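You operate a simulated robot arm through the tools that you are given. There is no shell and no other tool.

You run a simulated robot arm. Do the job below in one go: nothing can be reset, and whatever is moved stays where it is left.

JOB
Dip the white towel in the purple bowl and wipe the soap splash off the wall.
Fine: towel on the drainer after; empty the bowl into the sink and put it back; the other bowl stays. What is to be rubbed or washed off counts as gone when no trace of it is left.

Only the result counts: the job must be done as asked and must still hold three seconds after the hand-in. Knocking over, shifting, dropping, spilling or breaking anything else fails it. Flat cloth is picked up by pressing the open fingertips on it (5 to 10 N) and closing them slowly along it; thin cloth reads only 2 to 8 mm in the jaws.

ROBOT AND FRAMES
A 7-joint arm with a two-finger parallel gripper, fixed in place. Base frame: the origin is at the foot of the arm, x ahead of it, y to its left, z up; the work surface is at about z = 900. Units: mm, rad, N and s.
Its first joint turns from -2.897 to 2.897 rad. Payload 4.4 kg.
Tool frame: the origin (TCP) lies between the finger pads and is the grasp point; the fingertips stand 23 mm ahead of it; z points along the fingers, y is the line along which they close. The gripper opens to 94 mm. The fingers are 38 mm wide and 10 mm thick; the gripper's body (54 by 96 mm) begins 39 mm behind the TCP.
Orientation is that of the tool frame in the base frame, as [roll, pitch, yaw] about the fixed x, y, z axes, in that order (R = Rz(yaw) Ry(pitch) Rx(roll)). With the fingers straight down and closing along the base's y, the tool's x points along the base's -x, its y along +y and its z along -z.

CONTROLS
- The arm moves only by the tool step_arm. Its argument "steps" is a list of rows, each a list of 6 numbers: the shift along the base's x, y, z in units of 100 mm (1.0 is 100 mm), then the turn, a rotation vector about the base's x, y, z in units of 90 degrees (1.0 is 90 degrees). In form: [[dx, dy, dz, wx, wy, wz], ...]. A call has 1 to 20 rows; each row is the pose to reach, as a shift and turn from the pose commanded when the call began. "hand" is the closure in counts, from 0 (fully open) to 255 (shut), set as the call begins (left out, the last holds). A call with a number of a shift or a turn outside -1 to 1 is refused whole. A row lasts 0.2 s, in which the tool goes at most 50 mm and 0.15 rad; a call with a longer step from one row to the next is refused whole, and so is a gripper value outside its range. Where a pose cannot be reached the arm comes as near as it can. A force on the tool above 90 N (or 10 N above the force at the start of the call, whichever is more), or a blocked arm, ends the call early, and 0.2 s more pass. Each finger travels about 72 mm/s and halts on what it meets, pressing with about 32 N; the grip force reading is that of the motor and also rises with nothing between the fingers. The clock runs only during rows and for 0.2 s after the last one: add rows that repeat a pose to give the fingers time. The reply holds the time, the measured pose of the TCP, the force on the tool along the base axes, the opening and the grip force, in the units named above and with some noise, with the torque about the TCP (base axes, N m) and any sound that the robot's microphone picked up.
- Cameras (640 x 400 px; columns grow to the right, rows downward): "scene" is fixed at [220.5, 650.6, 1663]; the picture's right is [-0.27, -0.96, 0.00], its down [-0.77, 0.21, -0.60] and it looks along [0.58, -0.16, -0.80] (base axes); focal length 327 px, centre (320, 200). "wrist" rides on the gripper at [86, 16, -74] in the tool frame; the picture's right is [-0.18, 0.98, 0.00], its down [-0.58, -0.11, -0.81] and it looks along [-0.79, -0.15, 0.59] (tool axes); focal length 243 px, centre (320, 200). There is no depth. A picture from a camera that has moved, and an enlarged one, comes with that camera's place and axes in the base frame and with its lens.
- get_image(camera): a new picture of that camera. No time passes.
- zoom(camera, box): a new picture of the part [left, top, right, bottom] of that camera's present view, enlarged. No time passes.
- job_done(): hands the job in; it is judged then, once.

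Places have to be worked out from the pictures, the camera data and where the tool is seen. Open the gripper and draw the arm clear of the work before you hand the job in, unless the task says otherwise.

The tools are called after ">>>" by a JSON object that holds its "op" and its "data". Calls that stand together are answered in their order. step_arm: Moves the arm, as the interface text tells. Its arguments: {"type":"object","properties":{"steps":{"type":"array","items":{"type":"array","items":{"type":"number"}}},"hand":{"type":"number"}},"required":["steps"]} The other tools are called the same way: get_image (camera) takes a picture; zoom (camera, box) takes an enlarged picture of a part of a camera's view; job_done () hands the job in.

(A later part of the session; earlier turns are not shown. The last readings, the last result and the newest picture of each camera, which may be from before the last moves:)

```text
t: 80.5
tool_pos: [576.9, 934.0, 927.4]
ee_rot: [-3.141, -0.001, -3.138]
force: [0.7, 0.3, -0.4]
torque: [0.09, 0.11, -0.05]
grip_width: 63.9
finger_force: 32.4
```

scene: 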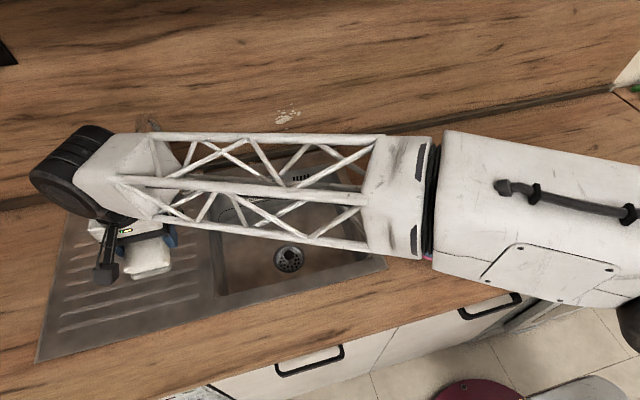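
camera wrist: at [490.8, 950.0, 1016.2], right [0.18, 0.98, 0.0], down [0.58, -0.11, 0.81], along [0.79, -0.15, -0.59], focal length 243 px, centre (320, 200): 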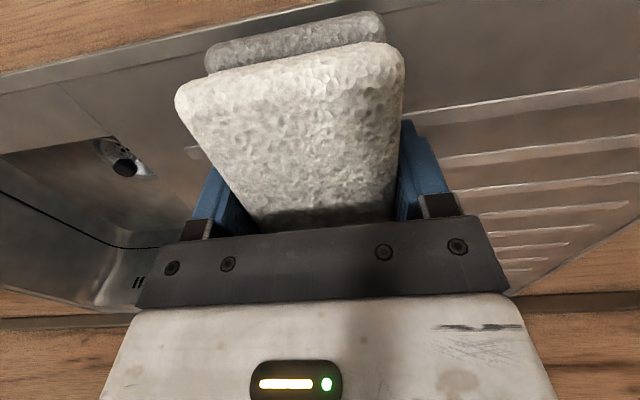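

The towel's weight is being taken by the drainer (force changed, small torque). I open the jaws to release it and then look.

>>> {"op": "step_arm", "data": {"steps": [[0, 0, 0, 0, 0, 0], [0, 0, 0, 0, 0, 0], [0, 0, 0, 0, 0, 0]], "hand": 60}}

>>> {"op": "get_image", "data": {"camera": "wrist"}}

>>> {"op": "zoom", "data": {"camera": "scene", "box": [20, 220, 220, 365]}}

```text
t: 81.3
tool_pos: [578.0, 934.1, 928.7]
ee_rot: [-3.139, 0.001, -3.138]
force: [0.5, 0.3, 0.0]
torque: [0.02, 0.0, 0.03]
grip_width: 72.1
finger_force: 0.0
```

```text
taken
camera wrist: at [490.3, 950.3, 1002.4], right [0.18, 0.98, 0.0], down [0.58, -0.1, 0.81], along [0.79, -0.15, -0.59], focal length 243 px, centre (320, 200)
```

wrist: 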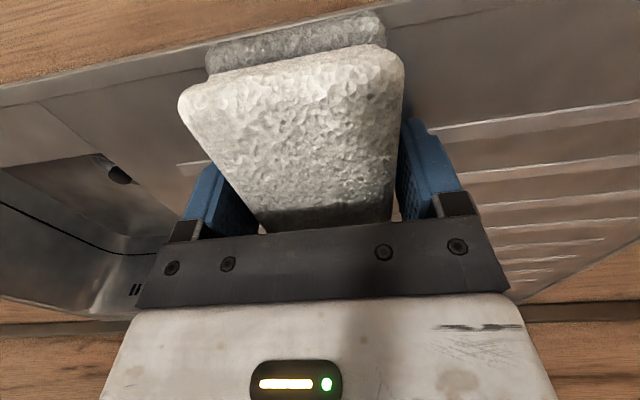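

```text
2.76 times, centred on (120, 292) of scene
camera zoom: at [220.5, 650.6, 1663.0], right [-0.27, -0.96, 0.0], down [-0.77, 0.21, -0.6], along [0.58, -0.16, -0.8], focal length 901 px, centre (872, -55)
```

zoom: 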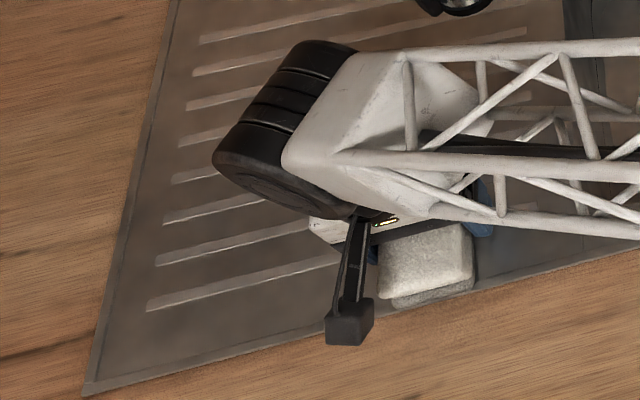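

The towel is free and stayed put. I raise 17 mm so that only about the top 16–17 mm of it is between the pads, and close again.

>>> {"op": "step_arm", "data": {"steps": [[0, 0, 0.08, 0, 0, 0], [0.02, 0.01, 0.17, 0, 0, 0], [0.02, 0.01, 0.17, 0, 0, 0]]}}

>>> {"op": "step_arm", "data": {"steps": [[0, 0, 0, 0, 0, 0], [0, 0, 0, 0, 0, 0], [0, 0, 0, 0, 0, 0]], "hand": 110}}

>>> {"op": "step_arm", "data": {"steps": [[0, 0, 0, 0, 0, 0], [0, 0, 0, 0, 0, 0]], "hand": 255}}

>>> {"op": "get_image", "data": {"camera": "wrist"}}

```text
t: 82.1
tool_pos: [580.6, 934.9, 944.8]
ee_rot: [-3.14, -0.001, -3.137]
force: [-0.9, 0.1, -0.8]
torque: [0.01, -0.02, 0.02]
grip_width: 72.2
finger_force: 0.1
```

```text
t: 82.9
tool_pos: [580.1, 934.5, 944.5]
ee_rot: [-3.14, -0.001, -3.138]
force: [1.0, 0.2, 1.1]
torque: [0.1, -0.01, -0.03]
grip_width: 63.6
finger_force: 32.2
```

```text
t: 83.5
tool_pos: [580.1, 933.4, 944.5]
ee_rot: [-3.141, 0.0, -3.137]
force: [1.9, -0.1, 1.0]
torque: [0.1, -0.01, -0.02]
grip_width: 63.8
finger_force: 31.9
```

```text
taken
camera wrist: at [492.5, 951.4, 1019.6], right [0.18, 0.98, 0.0], down [0.58, -0.11, 0.81], along [0.79, -0.15, -0.59], focal length 243 px, centre (320, 200)
```

wrist: 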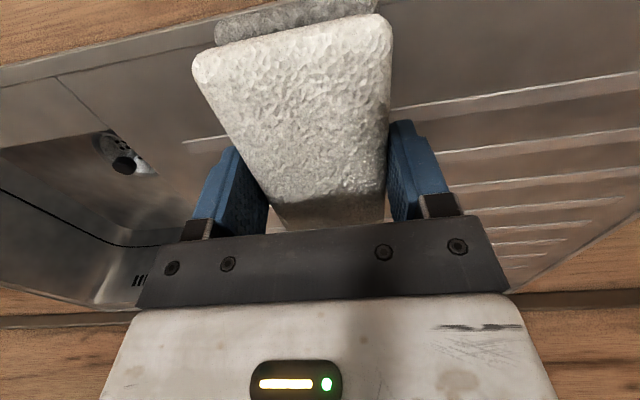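

Gripped at 63.8 mm. I lift and check the wetness colour of the bottom layer.

>>> {"op": "step_arm", "data": {"steps": [[0, 0, 0.1, 0, 0, 0], [0, 0, 0.25, 0, 0, 0], [0, 0, 0.5, 0, 0, 0], [0, 0, 0.75, 0, 0, 0], [0, 0, 1.0, 0, 0, 0]]}}

>>> {"op": "zoom", "data": {"camera": "scene", "box": [80, 240, 180, 330]}}

>>> {"op": "zoom", "data": {"camera": "wrist", "box": [160, 0, 440, 240]}}

```text
t: 84.7
tool_pos: [580.4, 934.2, 1042.3]
ee_rot: [3.141, 0.001, -3.136]
force: [-0.8, 0.6, -3.8]
torque: [0.02, 0.04, 0.0]
grip_width: 63.6
finger_force: 31.9
```

```text
4.44 times, centred on (130, 285) of scene
camera zoom: at [220.5, 650.6, 1663.0], right [-0.27, -0.96, 0.0], down [-0.77, 0.21, -0.6], along [0.58, -0.16, -0.8], focal length 1452 px, centre (1164, -178)
```

zoom: 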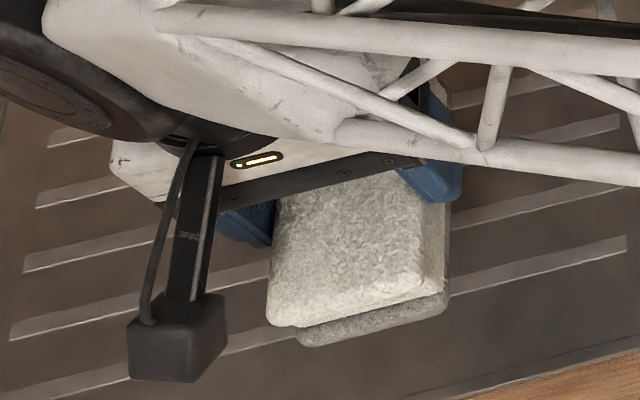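

```text
1.67 times, centred on (300, 120) of wrist
camera zoom: at [492.4, 950.5, 1118.0], right [0.18, 0.98, 0.0], down [0.58, -0.1, 0.81], along [0.79, -0.15, -0.59], focal length 404 px, centre (353, 333)
```

zoom: 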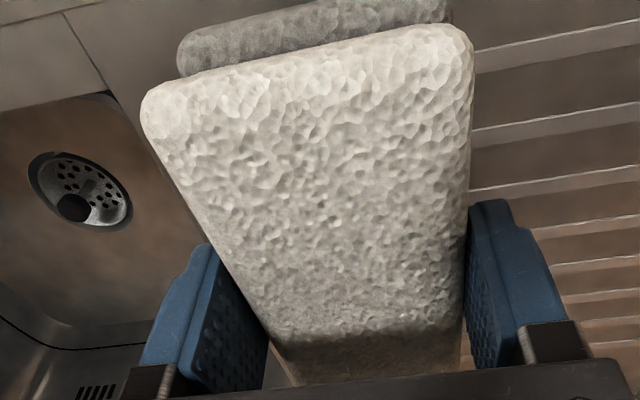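

The bottom layer is still visibly darker, i.e. wet. I carry it back to the wall, turning the tool horizontal on the way.

>>> {"op": "step_arm", "data": {"steps": [[0, -0.2, 0.25, 0, 0, 0], [0, -0.4, 0.5, 0, 0, 0], [0, -0.7, 0.8, 0, 0, 0], [0, -1.0, 1.0, 0, 0, 0]]}}

>>> {"op": "step_arm", "data": {"steps": [[0, -0.3, 0.1, 0, 0, 0], [0, -0.65, 0.2, 0, 0, 0], [0, -1.0, 0.3, 0, 0, 0]]}}

>>> {"op": "step_arm", "data": {"steps": [[0.25, -0.25, 0, 0, 0, 0], [0.5, -0.5, 0, 0, 0, 0], [0.75, -0.75, 0, 0, 0, 0], [1.0, -1.0, 0, 0, 0, 0]]}}

>>> {"op": "step_arm", "data": {"steps": [[0.25, -0.25, 0, 0, -0.08, 0], [0.5, -0.5, 0, 0, -0.16, 0], [0.75, -0.75, 0, 0, -0.24, 0], [1.0, -1.0, 0, 0, -0.32, 0]]}}

>>> {"op": "step_arm", "data": {"steps": [[0.05, 0, -0.1, 0, -0.08, 0], [0.1, 0, -0.2, 0, -0.16, 0], [0.15, 0, -0.3, 0, -0.24, 0], [0.2, 0, -0.4, 0, -0.32, 0], [0.25, 0, -0.5, 0, -0.4, 0], [0.3, 0, -0.6, 0, -0.48, 0], [0.35, 0, -0.7, 0, -0.56, 0], [0.4, 0, -0.8, 0, -0.64, 0], [0.4, 0, -0.9, 0, -0.68, 0]]}}

>>> {"op": "get_image", "data": {"camera": "scene"}}

>>> {"op": "get_image", "data": {"camera": "wrist"}}

```text
t: 85.7
tool_pos: [579.7, 835.1, 1145.2]
ee_rot: [-3.137, -0.002, -3.137]
force: [1.2, -0.6, -3.1]
torque: [-0.01, 0.04, 0.01]
grip_width: 63.6
finger_force: 32.5
```

```text
t: 86.5
tool_pos: [578.1, 735.2, 1174.0]
ee_rot: [-3.141, -0.001, -3.135]
force: [0.4, 0.2, -2.5]
torque: [-0.02, 0.0, 0.0]
grip_width: 63.6
finger_force: 32.2
```

```text
t: 87.5
tool_pos: [680.7, 634.9, 1175.0]
ee_rot: [-3.141, 0.0, -3.136]
force: [0.2, 0.0, -2.5]
torque: [0.02, 0.06, -0.01]
grip_width: 63.7
finger_force: 32.3
```

```text
t: 88.5
tool_pos: [780.2, 532.5, 1175.5]
ee_rot: [-3.137, 0.502, -3.136]
force: [-0.1, -0.2, -2.1]
torque: [0.04, 0.06, -0.03]
grip_width: 63.8
finger_force: 31.9
```

```text
t: 90.5
tool_pos: [820.5, 534.4, 1085.4]
ee_rot: [-0.99, 1.566, -0.993]
force: [0.4, 0.0, -1.3]
torque: [-0.01, 0.05, 0.03]
grip_width: 63.7
finger_force: 31.9
```

```text
taken
```

scene: 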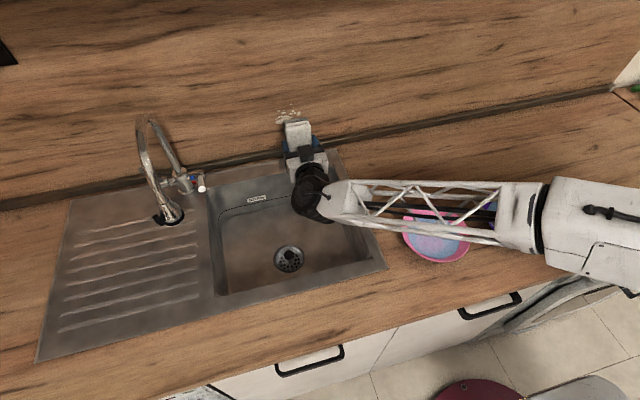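

```text
taken
camera wrist: at [745.0, 551.0, 998.7], right [0.0, 0.98, 0.18], down [-0.81, -0.11, 0.58], along [0.59, -0.15, 0.79], focal length 243 px, centre (320, 200)
```

wrist: 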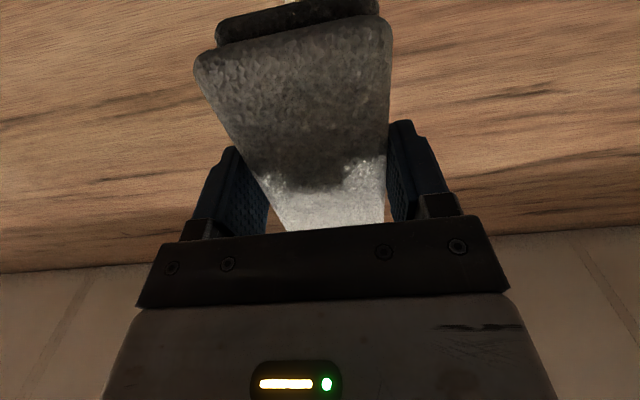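

In position and horizontal. I move in toward the wall at z≈1038, stopping short of the expected contact at TCP x≈955.

>>> {"op": "step_arm", "data": {"steps": [[0.2, -0.03, -0.15, 0, 0, 0], [0.4, -0.06, -0.3, 0, 0, 0], [0.6, -0.08, -0.45, 0, 0, 0], [0.8, -0.08, -0.47, 0, 0, 0], [1.0, -0.08, -0.47, 0, 0, 0]]}}

>>> {"op": "step_arm", "data": {"steps": [[0.06, 0, 0, 0, 0, 0], [0.12, 0, 0, 0, 0, 0], [0.18, 0, 0, 0, 0, 0], [0.22, 0, 0, 0, 0, 0]]}}

>>> {"op": "step_arm", "data": {"steps": [[0.02, 0, 0, 0, 0, 0], [0.04, 0, 0, 0, 0, 0]]}}

```text
t: 91.7
tool_pos: [920.0, 526.6, 1033.8]
ee_rot: [-1.61, 1.565, -1.613]
force: [0.7, -0.8, -3.1]
torque: [0.01, 0.03, 0.01]
grip_width: 63.6
finger_force: 31.9
```

```text
t: 92.7
tool_pos: [943.7, 525.4, 1035.8]
ee_rot: [-1.563, 1.567, -1.563]
force: [-0.5, 0.7, -2.2]
torque: [0.01, 0.03, 0.01]
grip_width: 63.7
finger_force: 32.2
```

```text
t: 93.3
tool_pos: [946.3, 526.2, 1036.4]
ee_rot: [-1.611, 1.565, -1.613]
force: [0.3, -0.5, -1.6]
torque: [0.02, 0.01, 0.01]
grip_width: 63.7
finger_force: 31.3
```

>>> {"op": "step_arm", "data": {"steps": [[0.02, 0, 0, 0, 0, 0], [0.04, 0, 0, 0, 0, 0]]}}

```text
t: 93.9
tool_pos: [951.1, 526.0, 1038.7]
ee_rot: [-1.467, 1.565, -1.468]
force: [-0.5, -0.5, -1.6]
torque: [0.01, 0.06, -0.02]
grip_width: 63.4
finger_force: 32.1
```

>>> {"op": "step_arm", "data": {"steps": [[0.015, 0, 0, 0, 0, 0], [0.03, 0, 0, 0, 0, 0]]}}

```text
t: 94.5
tool_pos: [954.2, 526.8, 1036.8]
ee_rot: [-1.505, 1.566, -1.506]
force: [0.3, -0.5, -2.1]
torque: [0.01, 0.06, 0.0]
grip_width: 63.6
finger_force: 32.2
```

>>> {"op": "step_arm", "data": {"steps": [[0.01, 0, 0, 0, 0, 0], [0.015, 0, 0, 0, 0, 0]]}}

```text
t: 95.1
tool_pos: [955.2, 526.1, 1037.2]
ee_rot: [-1.479, 1.566, -1.482]
force: [0.5, -0.6, -1.8]
torque: [0.01, 0.07, -0.02]
grip_width: 63.6
finger_force: 32.5
```

>>> {"op": "step_arm", "data": {"steps": [[0.01, 0, 0, 0, 0, 0], [0.015, 0, 0, 0, 0, 0]]}}

```text
t: 95.7
tool_pos: [955.5, 527.1, 1036.9]
ee_rot: [-1.514, 1.565, -1.515]
force: [-0.2, 0.6, -0.9]
torque: [-0.02, 0.06, -0.03]
grip_width: 63.7
finger_force: 32.0
```

Still free. I keep advancing in 1 mm steps.

>>> {"op": "step_arm", "data": {"steps": [[0.01, 0, 0, 0, 0, 0], [0.02, 0, 0, 0, 0, 0]]}}

```text
t: 96.3
tool_pos: [958.1, 526.7, 1037.4]
ee_rot: [-1.606, 1.565, -1.608]
force: [-4.9, -2.7, -1.5]
torque: [0.08, -0.26, 0.12]
grip_width: 63.7
finger_force: 31.9
```

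First contact at TCP x≈958 with 5 N at the upper-left corner. I trim the tilt and yaw slightly to seat the face flat, and press half a millimetre more.

>>> {"op": "step_arm", "data": {"steps": [[0.003, 0, 0, 0, -0.004, 0.002], [0.008, 0, 0, 0, -0.008, 0.003]]}}

```text
t: 96.9
tool_pos: [957.9, 527.2, 1036.5]
ee_rot: [-0.331, 1.559, -0.33]
force: [-41.3, -15.9, -5.1]
torque: [0.14, 0.48, -0.71]
grip_width: 63.8
finger_force: 32.1
```

Now the face is flat on the wall (torques near zero) but at 41 N. I ease off half a millimetre.

>>> {"op": "step_arm", "data": {"steps": [[-0.003, 0, 0, 0, 0, 0], [-0.005, 0, 0, 0, 0, 0]]}}

```text
t: 97.5
tool_pos: [957.5, 526.9, 1038.0]
ee_rot: [-0.371, 1.556, -0.366]
force: [-14.9, -3.3, -8.7]
torque: [-0.03, 0.8, -0.38]
grip_width: 63.7
finger_force: 32.4
```

15 N and seated. I sweep left 50 mm slowly.

>>> {"op": "step_arm", "data": {"steps": [[0, 0.05, 0, 0, 0, 0], [0, 0.1, 0, 0, 0, 0], [0, 0.15, 0, 0, 0, 0], [0, 0.2, 0, 0, 0, 0], [0, 0.25, 0, 0, 0, 0], [0, 0.3, 0, 0, 0, 0], [0, 0.35, 0, 0, 0, 0], [0, 0.4, 0, 0, 0, 0], [0, 0.45, 0, 0, 0, 0], [0, 0.5, 0, 0, 0, 0]]}}

>>> {"op": "zoom", "data": {"camera": "scene", "box": [250, 90, 346, 150]}}

```text
t: 99.7
tool_pos: [957.7, 575.7, 1036.7]
ee_rot: [-0.38, 1.557, -0.376]
force: [-0.6, 0.0, -1.7]
torque: [-0.03, 0.05, 0.0]
grip_width: 63.6
finger_force: 32.0
```

```text
6.67 times, centred on (298, 120) of scene
camera zoom: at [220.5, 650.6, 1663.0], right [-0.27, -0.96, 0.0], down [-0.77, 0.21, -0.6], along [0.58, -0.16, -0.8], focal length 2178 px, centre (467, 733)
```

zoom: 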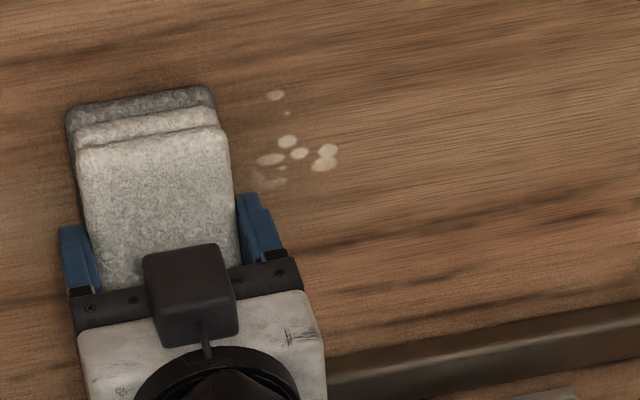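

The flat wipe works: the uncovered dots on the right have clearly faded. Contact was lost near the end, so I press in a little and sweep further left, then back.

>>> {"op": "step_arm", "data": {"steps": [[0.005, 0, 0, 0, 0, 0], [0.01, 0, 0, 0, 0, 0]]}}

```text
t: 100.3
tool_pos: [958.0, 575.9, 1036.5]
ee_rot: [-0.376, 1.557, -0.372]
force: [-46.9, -20.2, 0.0]
torque: [-0.04, -0.03, -0.74]
grip_width: 63.7
finger_force: 31.4
```

47 N, so I ease back 0.4 mm while sweeping left, then come back right in the next call.

>>> {"op": "step_arm", "data": {"steps": [[-0.004, 0, 0, 0, 0, 0], [-0.004, 0.05, 0, 0, 0, 0], [-0.004, 0.1, 0, 0, 0, 0], [-0.004, 0.15, 0, 0, 0, 0]]}}

>>> {"op": "step_arm", "data": {"steps": [[0, -0.05, 0, 0, 0, 0], [0, -0.1, 0, 0, 0, 0], [0, -0.15, 0, 0, 0, 0], [0, -0.2, 0, 0, 0, 0], [0, -0.25, 0, 0, 0, 0], [0, -0.3, 0, 0, 0, 0], [0, -0.35, 0, 0, 0, 0], [0, -0.4, 0, 0, 0, 0]]}}

>>> {"op": "zoom", "data": {"camera": "scene", "box": [250, 90, 346, 150]}}

```text
t: 101.3
tool_pos: [959.0, 592.2, 1038.1]
ee_rot: [-0.282, 1.557, -0.28]
force: [-45.1, -23.9, 0.4]
torque: [-0.05, 0.09, -0.8]
grip_width: 63.8
finger_force: 32.0
```

```text
t: 103.1
tool_pos: [958.2, 549.3, 1036.5]
ee_rot: [-0.322, 1.556, -0.319]
force: [-2.8, 1.8, -2.4]
torque: [0.04, 0.09, 0.05]
grip_width: 63.4
finger_force: 32.3
```

```text
6.67 times, centred on (298, 120) of scene
camera zoom: at [220.5, 650.6, 1663.0], right [-0.27, -0.96, 0.0], down [-0.77, 0.21, -0.6], along [0.58, -0.16, -0.8], focal length 2178 px, centre (467, 733)
```

zoom: 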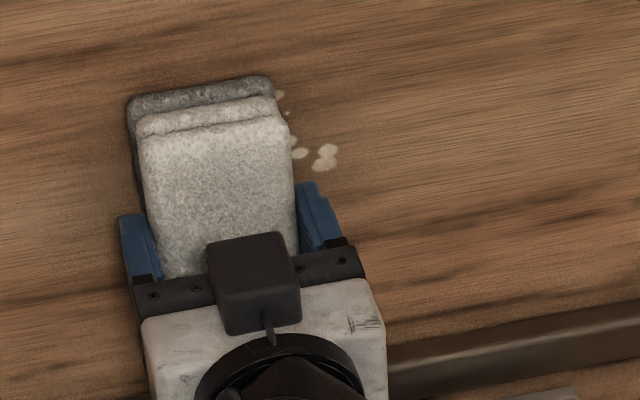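

Progress continues. I add 0.5 mm pressure and sweep right across the remaining right-hand dots.

>>> {"op": "step_arm", "data": {"steps": [[0.004, -0.05, 0, 0, 0, 0], [0.004, -0.1, 0, 0, 0, 0], [0.004, -0.15, 0, 0, 0, 0], [0.004, -0.2, 0, 0, 0, 0], [0.004, -0.25, 0, 0, 0, 0], [0.004, -0.3, 0, 0, 0, 0], [0.004, -0.35, 0, 0, 0, 0], [0.004, -0.4, 0, 0, 0, 0], [0.004, -0.45, 0, 0, 0, 0], [0.004, -0.5, 0, 0, 0, 0], [0.004, -0.55, 0, 0, 0, 0]]}}

>>> {"op": "zoom", "data": {"camera": "scene", "box": [250, 90, 346, 150]}}

```text
t: 105.5
tool_pos: [959.5, 496.0, 1037.7]
ee_rot: [-0.316, 1.556, -0.313]
force: [-25.9, 13.8, -1.3]
torque: [0.11, 0.21, 0.69]
grip_width: 63.7
finger_force: 31.7
```

```text
6.67 times, centred on (298, 120) of scene
camera zoom: at [220.5, 650.6, 1663.0], right [-0.27, -0.96, 0.0], down [-0.77, 0.21, -0.6], along [0.58, -0.16, -0.8], focal length 2178 px, centre (467, 733)
```

zoom: 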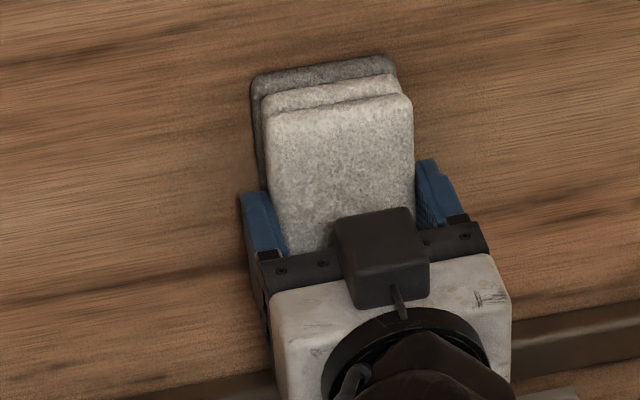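

The left half looks clean now. I sweep back left at the same pressure to go over everything again.

>>> {"op": "step_arm", "data": {"steps": [[0, 0.05, 0, 0, 0, 0], [0, 0.1, 0, 0, 0, 0], [0, 0.15, 0, 0, 0, 0], [0, 0.2, 0, 0, 0, 0], [0, 0.25, 0, 0, 0, 0], [0, 0.3, 0, 0, 0, 0], [0, 0.35, 0, 0, 0, 0], [0, 0.4, 0, 0, 0, 0], [0, 0.45, 0, 0, 0, 0], [0, 0.5, 0, 0, 0, 0], [0, 0.55, 0, 0, 0, 0], [0, 0.6, 0, 0, 0, 0]]}}

>>> {"op": "zoom", "data": {"camera": "scene", "box": [250, 90, 346, 150]}}

```text
t: 108.1
tool_pos: [958.8, 556.2, 1038.3]
ee_rot: [-0.343, 1.557, -0.339]
force: [-0.6, -0.4, -1.8]
torque: [0.02, 0.06, 0.0]
grip_width: 63.7
finger_force: 31.7
```

```text
6.67 times, centred on (298, 120) of scene
camera zoom: at [220.5, 650.6, 1663.0], right [-0.27, -0.96, 0.0], down [-0.77, 0.21, -0.6], along [0.58, -0.16, -0.8], focal length 2178 px, centre (467, 733)
```

zoom: 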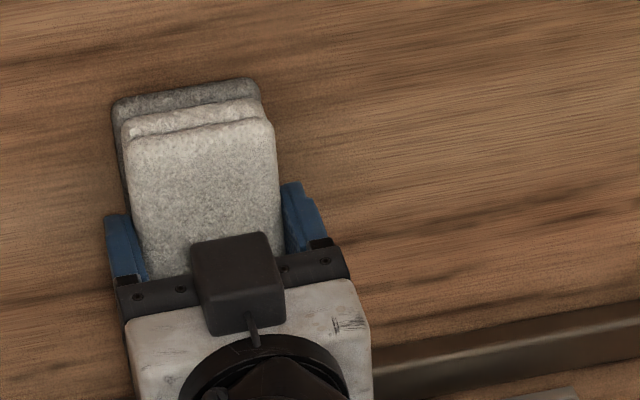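

No spots are visible on the right either. I retreat from the wall to the right and inspect the whole area closely.

>>> {"op": "step_arm", "data": {"steps": [[-0.1, 0, 0, 0, 0, 0], [-0.3, 0, 0, 0, 0, 0], [-0.5, -0.2, 0, 0, 0, 0], [-0.7, -0.5, 0, 0, 0, 0], [-0.8, -0.9, 0, 0, 0, 0], [-0.8, -1.0, 0, 0, 0, 0]]}}

>>> {"op": "step_arm", "data": {"steps": [[0, -0.3, 0, 0, 0, 0], [0, -0.6, 0, 0, 0, 0]]}}

>>> {"op": "zoom", "data": {"camera": "scene", "box": [260, 100, 324, 140]}}

>>> {"op": "zoom", "data": {"camera": "scene", "box": [264, 106, 296, 126]}}

>>> {"op": "zoom", "data": {"camera": "scene", "box": [284, 98, 316, 118]}}

>>> {"op": "get_image", "data": {"camera": "wrist"}}

```text
t: 109.5
tool_pos: [879.7, 456.9, 1036.0]
ee_rot: [-0.321, 1.556, -0.323]
force: [-0.6, 0.0, -2.4]
torque: [-0.02, 0.04, 0.0]
grip_width: 63.8
finger_force: 32.0
```

```text
t: 110.1
tool_pos: [880.8, 397.1, 1035.6]
ee_rot: [-0.366, 1.557, -0.363]
force: [-0.4, -0.3, -1.7]
torque: [-0.03, 0.01, 0.05]
grip_width: 63.8
finger_force: 32.1
```

```text
10.00 times, centred on (292, 120) of scene
camera zoom: at [220.5, 650.6, 1663.0], right [-0.27, -0.96, 0.0], down [-0.77, 0.21, -0.6], along [0.58, -0.16, -0.8], focal length 3267 px, centre (600, 1000)
```

zoom: 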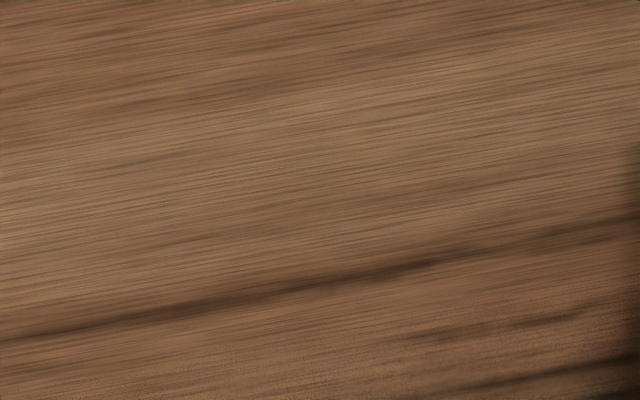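

```text
16.00 times, centred on (280, 116) of scene
camera zoom: at [220.5, 650.6, 1663.0], right [-0.27, -0.96, 0.0], down [-0.77, 0.21, -0.6], along [0.58, -0.16, -0.8], focal length 5228 px, centre (960, 1544)
```

zoom: 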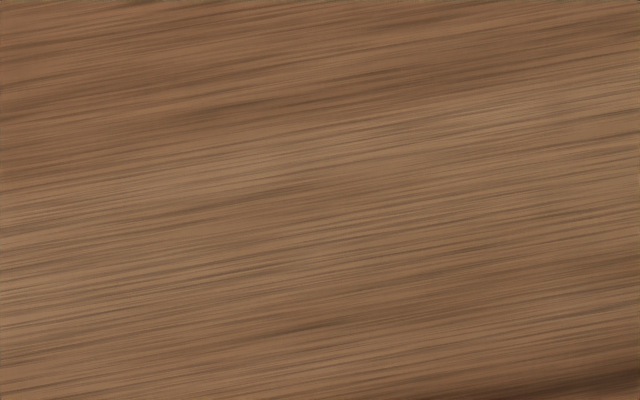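

```text
16.00 times, centred on (300, 108) of scene
camera zoom: at [220.5, 650.6, 1663.0], right [-0.27, -0.96, 0.0], down [-0.77, 0.21, -0.6], along [0.58, -0.16, -0.8], focal length 5228 px, centre (640, 1672)
```

zoom: 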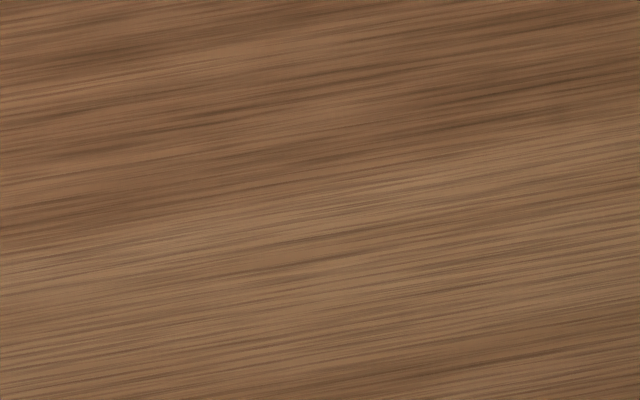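

```text
taken
camera wrist: at [805.2, 413.2, 949.3], right [-0.01, 0.98, 0.18], down [-0.81, -0.11, 0.57], along [0.58, -0.14, 0.8], focal length 243 px, centre (320, 200)
```

wrist: 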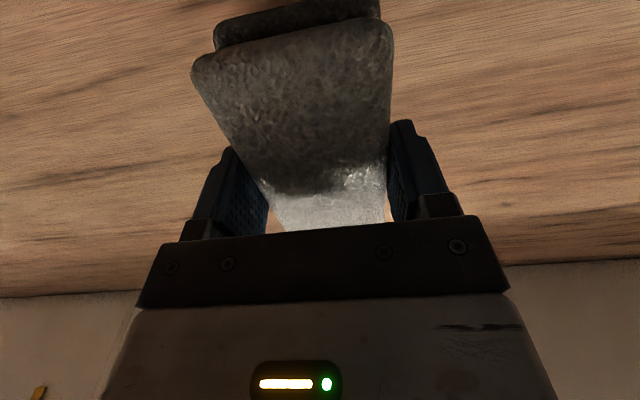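

The wall looks completely clean in every zoom. To be sure no invisible trace remains at the outer dots, I make one more full pass: back to y≈500 first.

>>> {"op": "step_arm", "data": {"steps": [[0.1, 0.3, 0, 0, 0, 0], [0.25, 0.6, 0, 0, 0, 0], [0.45, 0.9, 0, 0, 0, 0], [0.65, 1.0, 0, 0, 0, 0]]}}

>>> {"op": "step_arm", "data": {"steps": [[0.04, 0, 0, 0, 0, 0], [0.08, 0, 0, 0, 0, 0], [0.11, 0, 0, 0, 0, 0]]}}

```text
t: 111.1
tool_pos: [944.4, 496.6, 1037.7]
ee_rot: [-0.341, 1.559, -0.338]
force: [-0.7, -0.8, -2.1]
torque: [-0.03, 0.02, 0.0]
grip_width: 63.5
finger_force: 32.3
```

```text
t: 111.9
tool_pos: [955.6, 495.6, 1037.4]
ee_rot: [-0.381, 1.558, -0.374]
force: [0.0, 0.3, -2.6]
torque: [-0.01, 0.05, 0.02]
grip_width: 64.1
finger_force: 31.9
```

>>> {"op": "step_arm", "data": {"steps": [[0.01, 0, 0, 0, 0, 0], [0.025, 0, 0, 0, 0, 0]]}}

```text
t: 112.5
tool_pos: [957.7, 496.6, 1037.3]
ee_rot: [-0.347, 1.558, -0.344]
force: [0.2, 1.2, -2.0]
torque: [0.0, 0.05, -0.06]
grip_width: 63.9
finger_force: 32.0
```

Not touching yet; another small advance.

>>> {"op": "step_arm", "data": {"steps": [[0.007, 0, 0, 0, 0, 0], [0.012, 0, 0, 0, 0, 0]]}}

```text
t: 113.1
tool_pos: [958.9, 496.0, 1037.3]
ee_rot: [-0.324, 1.558, -0.319]
force: [-0.8, 0.4, -1.7]
torque: [-0.01, 0.03, 0.0]
grip_width: 63.7
finger_force: 32.3
```

>>> {"op": "step_arm", "data": {"steps": [[0.005, 0, 0, 0, 0, 0], [0.008, 0, 0, 0, 0, 0]]}}

```text
t: 113.7
tool_pos: [960.5, 496.3, 1037.5]
ee_rot: [-0.303, 1.558, -0.302]
force: [-10.7, -4.5, 0.3]
torque: [-0.08, -0.11, -0.55]
grip_width: 63.5
finger_force: 32.2
```

10.7 N contact. I add a touch more and sweep left across the whole area.

>>> {"op": "step_arm", "data": {"steps": [[0.003, 0.05, 0, 0, 0, 0], [0.003, 0.1, 0, 0, 0, 0], [0.003, 0.15, 0, 0, 0, 0], [0.003, 0.2, 0, 0, 0, 0], [0.004, 0.25, 0, 0, 0, 0], [0.004, 0.3, 0, 0, 0, 0], [0.004, 0.35, 0, 0, 0, 0], [0.005, 0.4, 0, 0, 0, 0], [0.005, 0.45, 0, 0, 0, 0], [0.006, 0.5, 0, 0, 0, 0]]}}

```text
t: 115.9
tool_pos: [960.9, 546.2, 1037.0]
ee_rot: [-0.347, 1.557, -0.342]
force: [-47.2, -23.9, -1.9]
torque: [0.01, -0.02, -0.85]
grip_width: 63.5
finger_force: 32.2
```

>>> {"op": "step_arm", "data": {"steps": [[-0.003, 0.05, 0, 0, 0, 0], [-0.003, 0.1, 0, 0, 0, 0], [-0.003, 0.15, 0, 0, 0, 0], [-0.003, 0.2, 0, 0, 0, 0], [-0.003, 0.25, 0, 0, 0, 0], [-0.003, 0.3, 0, 0, 0, 0], [-0.003, 0.35, 0, 0, 0, 0], [-0.003, 0.4, 0, 0, 0, 0], [-0.003, 0.45, 0, 0, 0, 0], [-0.003, 0.5, 0, 0, 0, 0]]}}

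```text
t: 118.1
tool_pos: [960.0, 596.5, 1037.6]
ee_rot: [-0.362, 1.556, -0.356]
force: [0.5, 0.3, -1.6]
torque: [0.0, 0.06, -0.04]
grip_width: 63.6
finger_force: 31.5
```

Contact eased off at the left end. I press 0.8 mm there and sweep back right over the far-left dot's place and the blob.

>>> {"op": "step_arm", "data": {"steps": [[0.008, 0, 0, 0, 0, 0], [0.008, -0.05, 0, 0, 0, 0], [0.008, -0.1, 0, 0, 0, 0], [0.008, -0.15, 0, 0, 0, 0], [0.008, -0.2, 0, 0, 0, 0], [0.008, -0.25, 0, 0, 0, 0], [0.008, -0.3, 0, 0, 0, 0], [0.008, -0.35, 0, 0, 0, 0], [0.008, -0.4, 0, 0, 0, 0]]}}

```text
t: 120.1
tool_pos: [961.1, 558.2, 1036.7]
ee_rot: [-0.362, 1.556, -0.359]
force: [-18.0, 9.9, -1.0]
torque: [0.01, 0.05, -0.19]
grip_width: 63.8
finger_force: 32.2
```

Good 18 N contact throughout. I finish the sweep to the right, then retreat to look.

>>> {"op": "step_arm", "data": {"steps": [[0.002, -0.05, 0, 0, 0, 0], [0.002, -0.1, 0, 0, 0, 0], [0.002, -0.15, 0, 0, 0, 0], [0.002, -0.2, 0, 0, 0, 0], [0.002, -0.25, 0, 0, 0, 0], [0.002, -0.3, 0, 0, 0, 0], [0.002, -0.35, 0, 0, 0, 0], [0.002, -0.4, 0, 0, 0, 0], [0.002, -0.45, 0, 0, 0, 0], [0.002, -0.5, 0, 0, 0, 0], [0.002, -0.55, 0, 0, 0, 0], [0.002, -0.6, 0, 0, 0, 0]]}}

>>> {"op": "step_arm", "data": {"steps": [[-0.1, 0, 0, 0, 0, 0], [-0.3, 0, 0, 0, 0, 0], [-0.5, -0.2, 0, 0, 0, 0], [-0.7, -0.5, 0, 0, 0, 0], [-0.8, -0.9, 0, 0, 0, 0], [-0.8, -1.0, 0, 0, 0, 0]]}}

>>> {"op": "zoom", "data": {"camera": "scene", "box": [250, 90, 346, 150]}}

>>> {"op": "zoom", "data": {"camera": "scene", "box": [264, 106, 296, 126]}}

>>> {"op": "zoom", "data": {"camera": "scene", "box": [280, 100, 328, 136]}}

```text
t: 122.7
tool_pos: [961.4, 498.2, 1036.7]
ee_rot: [-0.379, 1.557, -0.375]
force: [-40.1, 21.2, -2.4]
torque: [-0.08, -0.12, 0.37]
grip_width: 63.6
finger_force: 32.2
```

```text
t: 124.1
tool_pos: [880.4, 398.1, 1036.2]
ee_rot: [-0.335, 1.557, -0.332]
force: [-1.1, 0.1, -0.5]
torque: [-0.01, 0.04, 0.02]
grip_width: 63.8
finger_force: 31.4
```

```text
6.67 times, centred on (298, 120) of scene
camera zoom: at [220.5, 650.6, 1663.0], right [-0.27, -0.96, 0.0], down [-0.77, 0.21, -0.6], along [0.58, -0.16, -0.8], focal length 2178 px, centre (467, 733)
```

zoom: 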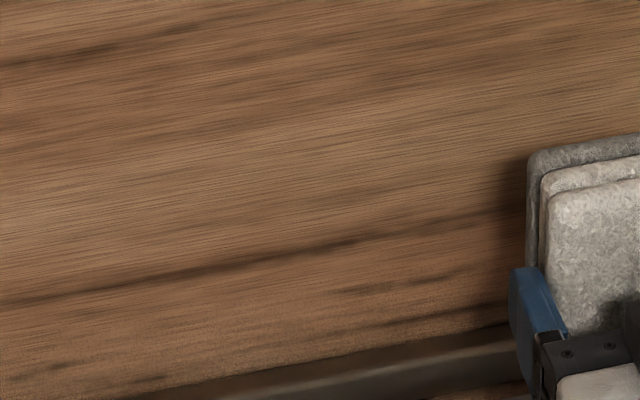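

```text
16.00 times, centred on (280, 116) of scene
camera zoom: at [220.5, 650.6, 1663.0], right [-0.27, -0.96, 0.0], down [-0.77, 0.21, -0.6], along [0.58, -0.16, -0.8], focal length 5228 px, centre (960, 1544)
```

zoom: 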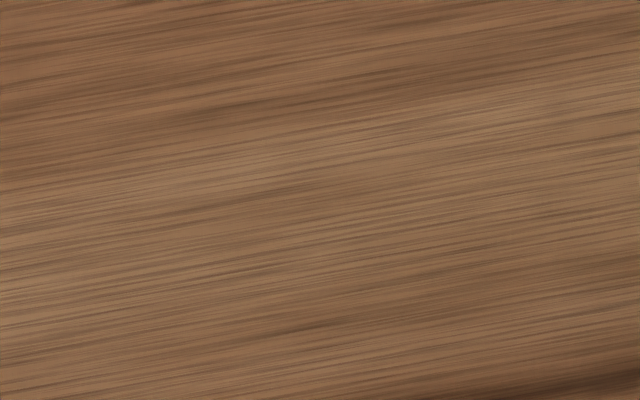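

```text
11.11 times, centred on (304, 118) of scene
camera zoom: at [220.5, 650.6, 1663.0], right [-0.27, -0.96, 0.0], down [-0.77, 0.21, -0.6], along [0.58, -0.16, -0.8], focal length 3630 px, centre (498, 1111)
```

zoom: 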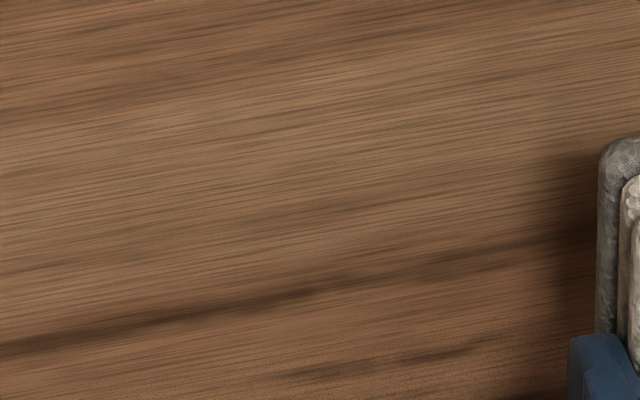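

The wall is clean from all zooms. Now I bring the towel back to the drainer, turning the tool back down along the way.

>>> {"op": "step_arm", "data": {"steps": [[-0.16, 0.1, 0.13, 0, 0.083, 0], [-0.33, 0.2, 0.26, 0, 0.167, 0], [-0.5, 0.3, 0.4, 0, 0.25, 0], [-0.66, 0.4, 0.53, 0, 0.333, 0], [-0.83, 0.5, 0.66, 0, 0.416, 0], [-1.0, 0.6, 0.8, 0, 0.5, 0]]}}

>>> {"op": "step_arm", "data": {"steps": [[-0.16, 0.16, 0.1, 0, 0.083, 0], [-0.33, 0.33, 0.2, 0, 0.167, 0], [-0.5, 0.5, 0.3, 0, 0.25, 0], [-0.66, 0.66, 0.4, 0, 0.333, 0], [-0.83, 0.83, 0.5, 0, 0.416, 0], [-0.9, 1.0, 0.5, 0, 0.5, 0]]}}

>>> {"op": "step_arm", "data": {"steps": [[-0.25, 0.25, 0, 0, 0, 0], [-0.5, 0.5, 0, 0, 0, 0], [-0.75, 0.75, 0, 0, 0, 0], [-0.95, 1.0, 0, 0, 0, 0]]}}

>>> {"op": "step_arm", "data": {"steps": [[0, 0.3, 0, 0, 0, 0], [0, 0.65, 0, 0, 0, 0], [0, 1.0, 0, 0, 0, 0]]}}

>>> {"op": "step_arm", "data": {"steps": [[0, 0.3, 0, 0, 0, 0], [0, 0.65, 0, 0, 0, 0], [0, 1.0, 0, 0, 0, 0]]}}

```text
t: 125.5
tool_pos: [782.5, 458.0, 1116.2]
ee_rot: [-3.137, 0.796, -3.134]
force: [-0.1, -0.8, -1.0]
torque: [0.02, -0.04, 0.01]
grip_width: 63.7
finger_force: 32.1
```

```text
t: 126.9
tool_pos: [691.0, 557.5, 1167.5]
ee_rot: [3.139, 0.013, -3.137]
force: [-1.2, 0.1, -1.2]
torque: [-0.03, -0.04, 0.03]
grip_width: 64.0
finger_force: 32.5
```

```text
t: 127.9
tool_pos: [597.1, 658.0, 1168.5]
ee_rot: [3.14, 0.012, -3.138]
force: [0.2, 0.1, -1.6]
torque: [-0.03, -0.03, 0.01]
grip_width: 63.8
finger_force: 31.9
```

```text
t: 128.7
tool_pos: [596.3, 758.1, 1169.0]
ee_rot: [3.138, 0.014, -3.139]
force: [0.2, 0.2, -2.2]
torque: [-0.03, -0.01, -0.01]
grip_width: 63.8
finger_force: 31.7
```

```text
t: 129.5
tool_pos: [595.4, 858.3, 1166.8]
ee_rot: [3.137, 0.012, -3.138]
force: [0.9, 0.2, -1.4]
torque: [0.0, -0.01, 0.05]
grip_width: 63.6
finger_force: 32.2
```

On course. I continue to y≈945 and descend over the drainer.

>>> {"op": "step_arm", "data": {"steps": [[0, 0.25, -0.2, 0, 0.004, 0], [0, 0.5, -0.4, 0, 0.008, 0], [0, 0.75, -0.7, 0, 0.008, 0], [0, 0.87, -1.0, 0, 0.008, 0]]}}

>>> {"op": "step_arm", "data": {"steps": [[0, 0, -0.25, 0, 0, 0], [0, 0, -0.5, 0, 0, 0], [0, 0, -0.75, 0, 0, 0], [0, 0, -1.0, 0, 0, 0]]}}

>>> {"op": "step_arm", "data": {"steps": [[0, 0, -0.05, 0, 0, 0], [0, 0, -0.1, 0, 0, 0], [0, 0, -0.15, 0, 0, 0]]}}

>>> {"op": "get_image", "data": {"camera": "wrist"}}

>>> {"op": "zoom", "data": {"camera": "scene", "box": [20, 200, 220, 365]}}

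```text
t: 130.5
tool_pos: [594.1, 945.5, 1068.9]
ee_rot: [3.138, 0.0, -3.137]
force: [-0.2, -0.1, -1.7]
torque: [0.02, -0.01, 0.01]
grip_width: 63.7
finger_force: 31.7
```

```text
t: 131.5
tool_pos: [595.5, 944.7, 967.0]
ee_rot: [3.139, 0.001, -3.137]
force: [0.0, 0.3, -1.7]
torque: [0.01, -0.02, -0.05]
grip_width: 63.6
finger_force: 32.6
```

```text
t: 132.3
tool_pos: [596.3, 942.6, 952.2]
ee_rot: [3.138, 0.0, -3.14]
force: [0.2, 0.1, -2.6]
torque: [0.02, 0.0, 0.02]
grip_width: 63.6
finger_force: 32.4
```

```text
taken
camera wrist: at [508.9, 959.8, 1026.6], right [0.18, 0.98, 0.0], down [0.58, -0.11, 0.81], along [0.79, -0.14, -0.59], focal length 243 px, centre (320, 200)
```

wrist: 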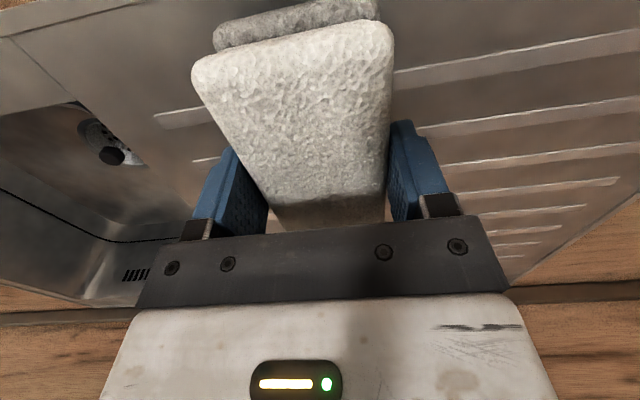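

```text
2.42 times, centred on (120, 282) of scene
camera zoom: at [220.5, 650.6, 1663.0], right [-0.27, -0.96, 0.0], down [-0.77, 0.21, -0.6], along [0.58, -0.16, -0.8], focal length 792 px, centre (805, 0)
```

zoom: 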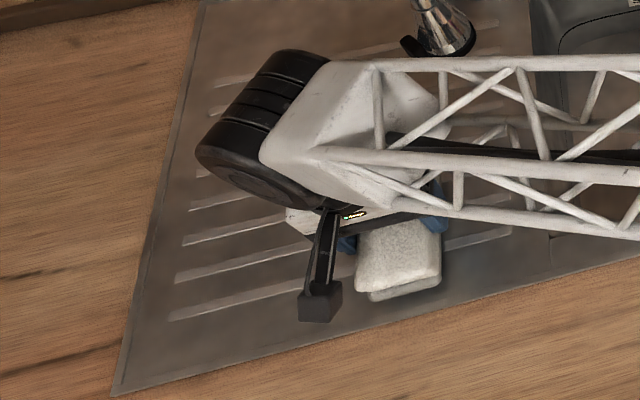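

Good position well within the drainer. I creep down for the set-down.

>>> {"op": "step_arm", "data": {"steps": [[0, 0, -0.02, 0, 0, 0], [0, 0, -0.04, 0, 0, 0], [0, 0, -0.06, 0, 0, 0]]}}

>>> {"op": "step_arm", "data": {"steps": [[0, 0, -0.015, 0, 0, 0], [0, 0, -0.03, 0, 0, 0]]}}

```text
t: 133.1
tool_pos: [596.9, 942.7, 945.1]
ee_rot: [3.138, 0.0, -3.138]
force: [-0.1, 0.5, -2.3]
torque: [-0.01, 0.0, 0.0]
grip_width: 63.9
finger_force: 32.1
```

```text
t: 133.7
tool_pos: [596.0, 943.6, 943.4]
ee_rot: [3.136, 0.0, -3.136]
force: [-1.7, -1.1, 4.6]
torque: [0.02, -0.26, -0.07]
grip_width: 63.7
finger_force: 31.8
```

The towel has touched down (+4.6 N). I open the jaws fully and look.

>>> {"op": "step_arm", "data": {"steps": [[0, 0, 0, 0, 0, 0], [0, 0, 0, 0, 0, 0], [0, 0, 0, 0, 0, 0], [0, 0, 0, 0, 0, 0]], "hand": 0}}

>>> {"op": "step_arm", "data": {"steps": [[0, 0, 0.1, 0, 0, 0], [0, 0, 0.3, 0, 0, 0], [0, 0, 0.6, 0, 0, 0], [0, 0, 0.9, 0, 0, 0]]}}

>>> {"op": "get_image", "data": {"camera": "wrist"}}

>>> {"op": "zoom", "data": {"camera": "scene", "box": [20, 200, 220, 365]}}

```text
t: 134.7
tool_pos: [596.1, 943.1, 942.5]
ee_rot: [3.138, 0.0, -3.139]
force: [0.6, -0.4, 0.3]
torque: [0.01, 0.03, 0.01]
grip_width: 94.0
finger_force: 0.2
```

```text
t: 135.7
tool_pos: [597.5, 944.0, 1034.8]
ee_rot: [3.141, 0.0, -3.139]
force: [-0.8, -0.1, -0.1]
torque: [-0.02, -0.01, 0.0]
grip_width: 94.1
finger_force: 0.1
```

```text
taken
camera wrist: at [509.5, 960.0, 1108.2], right [0.18, 0.98, 0.0], down [0.58, -0.11, 0.81], along [0.79, -0.14, -0.59], focal length 243 px, centre (320, 200)
```

wrist: 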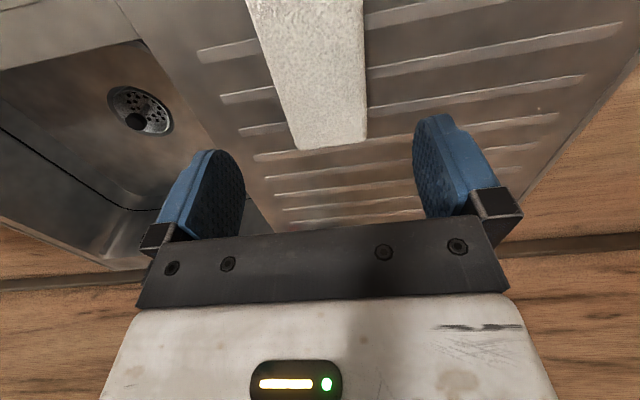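

```text
2.42 times, centred on (120, 282) of scene
camera zoom: at [220.5, 650.6, 1663.0], right [-0.27, -0.96, 0.0], down [-0.77, 0.21, -0.6], along [0.58, -0.16, -0.8], focal length 792 px, centre (805, 0)
```

zoom: 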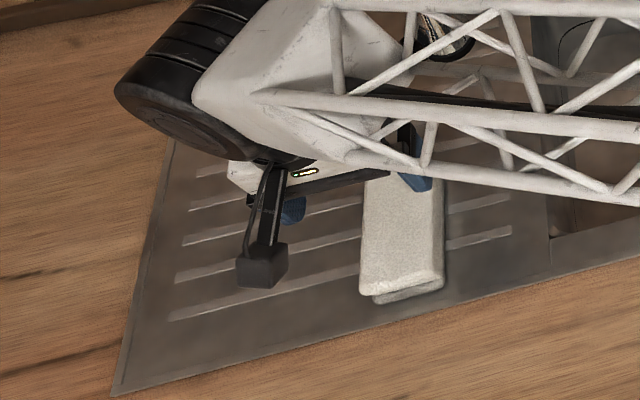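

Towel is on the drainer, jaws empty. Next is emptying the purple bowl: I travel back right at height toward it.

>>> {"op": "step_arm", "data": {"steps": [[0, -0.2, 0.3, 0, 0, 0], [0, -0.5, 0.6, 0, 0, 0], [0, -0.75, 0.9, 0, 0, 0], [0, -1.0, 1.0, 0, 0, 0]]}}

>>> {"op": "step_arm", "data": {"steps": [[0, -0.35, 0.25, 0, 0, 0], [0, -0.7, 0.5, 0, 0, 0], [0, -1.0, 0.7, 0, 0, 0]]}}

>>> {"op": "step_arm", "data": {"steps": [[-0.05, -0.4, 0, 0, 0, 0], [-0.1, -0.75, 0, 0, 0, 0], [-0.15, -1.0, 0, 0, 0, 0]]}}

>>> {"op": "step_arm", "data": {"steps": [[-0.05, -0.4, 0, 0, 0, 0], [-0.1, -0.75, 0, 0, 0, 0], [-0.15, -1.0, 0, 0, 0, 0]]}}

>>> {"op": "step_arm", "data": {"steps": [[-0.05, -0.4, 0, 0, 0, 0], [-0.1, -0.75, 0, 0, 0, 0], [-0.15, -1.0, 0, 0, 0, 0]]}}

>>> {"op": "step_arm", "data": {"steps": [[-0.05, -0.4, 0, 0, 0, 0], [-0.1, -0.75, 0, 0, 0, 0], [-0.15, -1.0, 0, 0, 0, 0]]}}

>>> {"op": "step_arm", "data": {"steps": [[-0.1, -0.4, 0, 0, 0, 0], [-0.2, -0.75, 0, 0, 0, 0], [-0.3, -1.0, 0, 0, 0, 0]]}}

>>> {"op": "step_arm", "data": {"steps": [[-0.2, -0.3, 0, 0, 0, 0], [-0.4, -0.65, 0, 0, 0, 0], [-0.6, -1.0, 0, 0, 0, 0]]}}

>>> {"op": "get_image", "data": {"camera": "wrist"}}

>>> {"op": "get_image", "data": {"camera": "scene"}}

```text
t: 136.7
tool_pos: [595.7, 843.2, 1132.4]
ee_rot: [3.141, -0.001, -3.137]
force: [0.5, 0.0, -0.6]
torque: [0.0, -0.01, 0.01]
grip_width: 94.0
finger_force: 0.1
```

```text
t: 137.5
tool_pos: [597.1, 741.8, 1201.4]
ee_rot: [3.139, -0.002, -3.137]
force: [0.1, -0.7, -0.9]
torque: [-0.04, 0.01, 0.03]
grip_width: 93.8
finger_force: 0.0
```

```text
t: 138.3
tool_pos: [581.5, 642.8, 1202.0]
ee_rot: [3.138, 0.001, -3.135]
force: [1.0, -0.5, -0.7]
torque: [0.01, -0.03, 0.0]
grip_width: 93.9
finger_force: 0.1
```

```text
t: 139.1
tool_pos: [565.3, 541.4, 1204.3]
ee_rot: [3.138, 0.001, -3.136]
force: [-0.5, 0.2, 0.3]
torque: [0.01, 0.02, -0.01]
grip_width: 94.0
finger_force: 0.0
```

```text
t: 139.9
tool_pos: [550.9, 443.3, 1202.1]
ee_rot: [3.138, -0.001, -3.136]
force: [-1.4, 0.5, -0.8]
torque: [0.02, -0.03, 0.03]
grip_width: 93.9
finger_force: 0.0
```

```text
t: 140.7
tool_pos: [534.8, 342.7, 1202.9]
ee_rot: [3.136, -0.001, -3.136]
force: [-0.7, 0.2, -0.8]
torque: [0.0, 0.02, 0.01]
grip_width: 94.0
finger_force: 0.0
```

```text
t: 141.5
tool_pos: [505.1, 241.3, 1205.5]
ee_rot: [3.138, 0.001, -3.135]
force: [-0.4, 0.1, -0.5]
torque: [0.02, -0.02, 0.02]
grip_width: 93.9
finger_force: 0.0
```

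```text
t: 142.3
tool_pos: [445.9, 144.7, 1203.8]
ee_rot: [3.14, 0.0, -3.138]
force: [-0.1, 0.5, 0.3]
torque: [0.01, 0.01, -0.02]
grip_width: 94.0
finger_force: 0.0
```

```text
taken
camera wrist: at [358.9, 161.3, 1279.1], right [0.18, 0.98, 0.0], down [0.58, -0.11, 0.81], along [0.79, -0.14, -0.59], focal length 243 px, centre (320, 200)
```

wrist: 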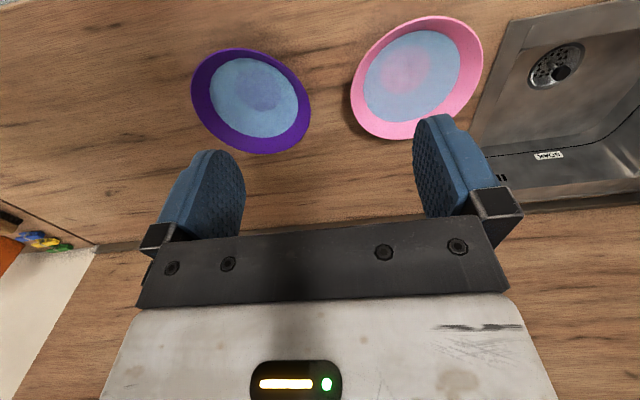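

```text
taken
```

scene: 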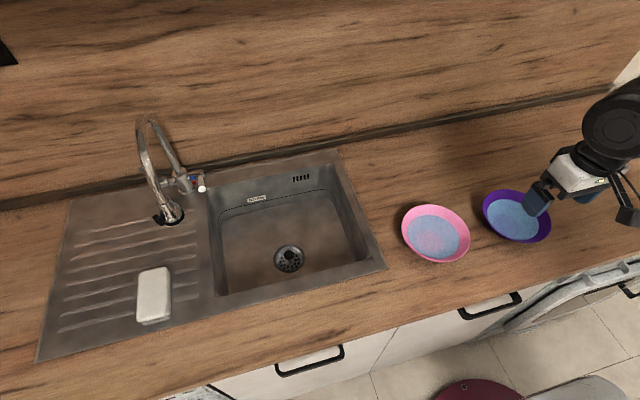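

Both bowls are fully in view of the wrist camera. I zoom in to measure the purple bowl's rim, water and base.

>>> {"op": "zoom", "data": {"camera": "wrist", "box": [176, 30, 336, 170]}}

>>> {"op": "zoom", "data": {"camera": "scene", "box": [460, 170, 572, 250]}}

```text
2.86 times, centred on (256, 100) of wrist
camera zoom: at [358.9, 161.3, 1279.1], right [0.18, 0.98, 0.0], down [0.58, -0.11, 0.81], along [0.79, -0.14, -0.59], focal length 693 px, centre (503, 486)
```

zoom: 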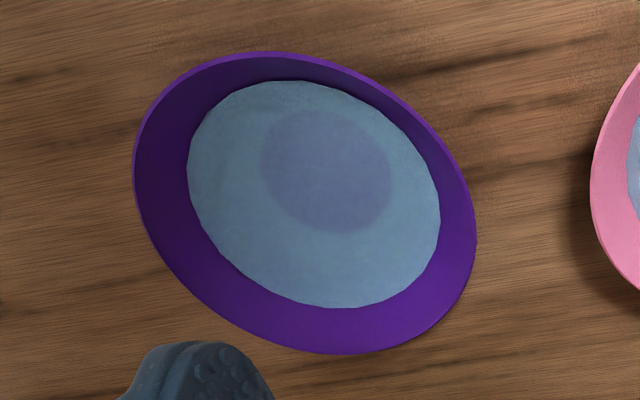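

```text
5.00 times, centred on (516, 210) of scene
camera zoom: at [220.5, 650.6, 1663.0], right [-0.27, -0.96, 0.0], down [-0.77, 0.21, -0.6], along [0.58, -0.16, -0.8], focal length 1634 px, centre (-660, 150)
```

zoom: 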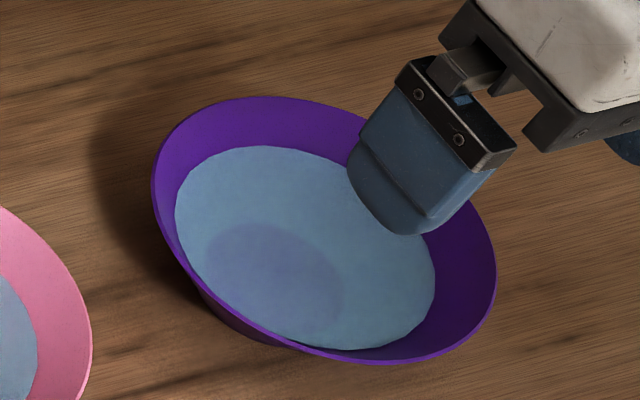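

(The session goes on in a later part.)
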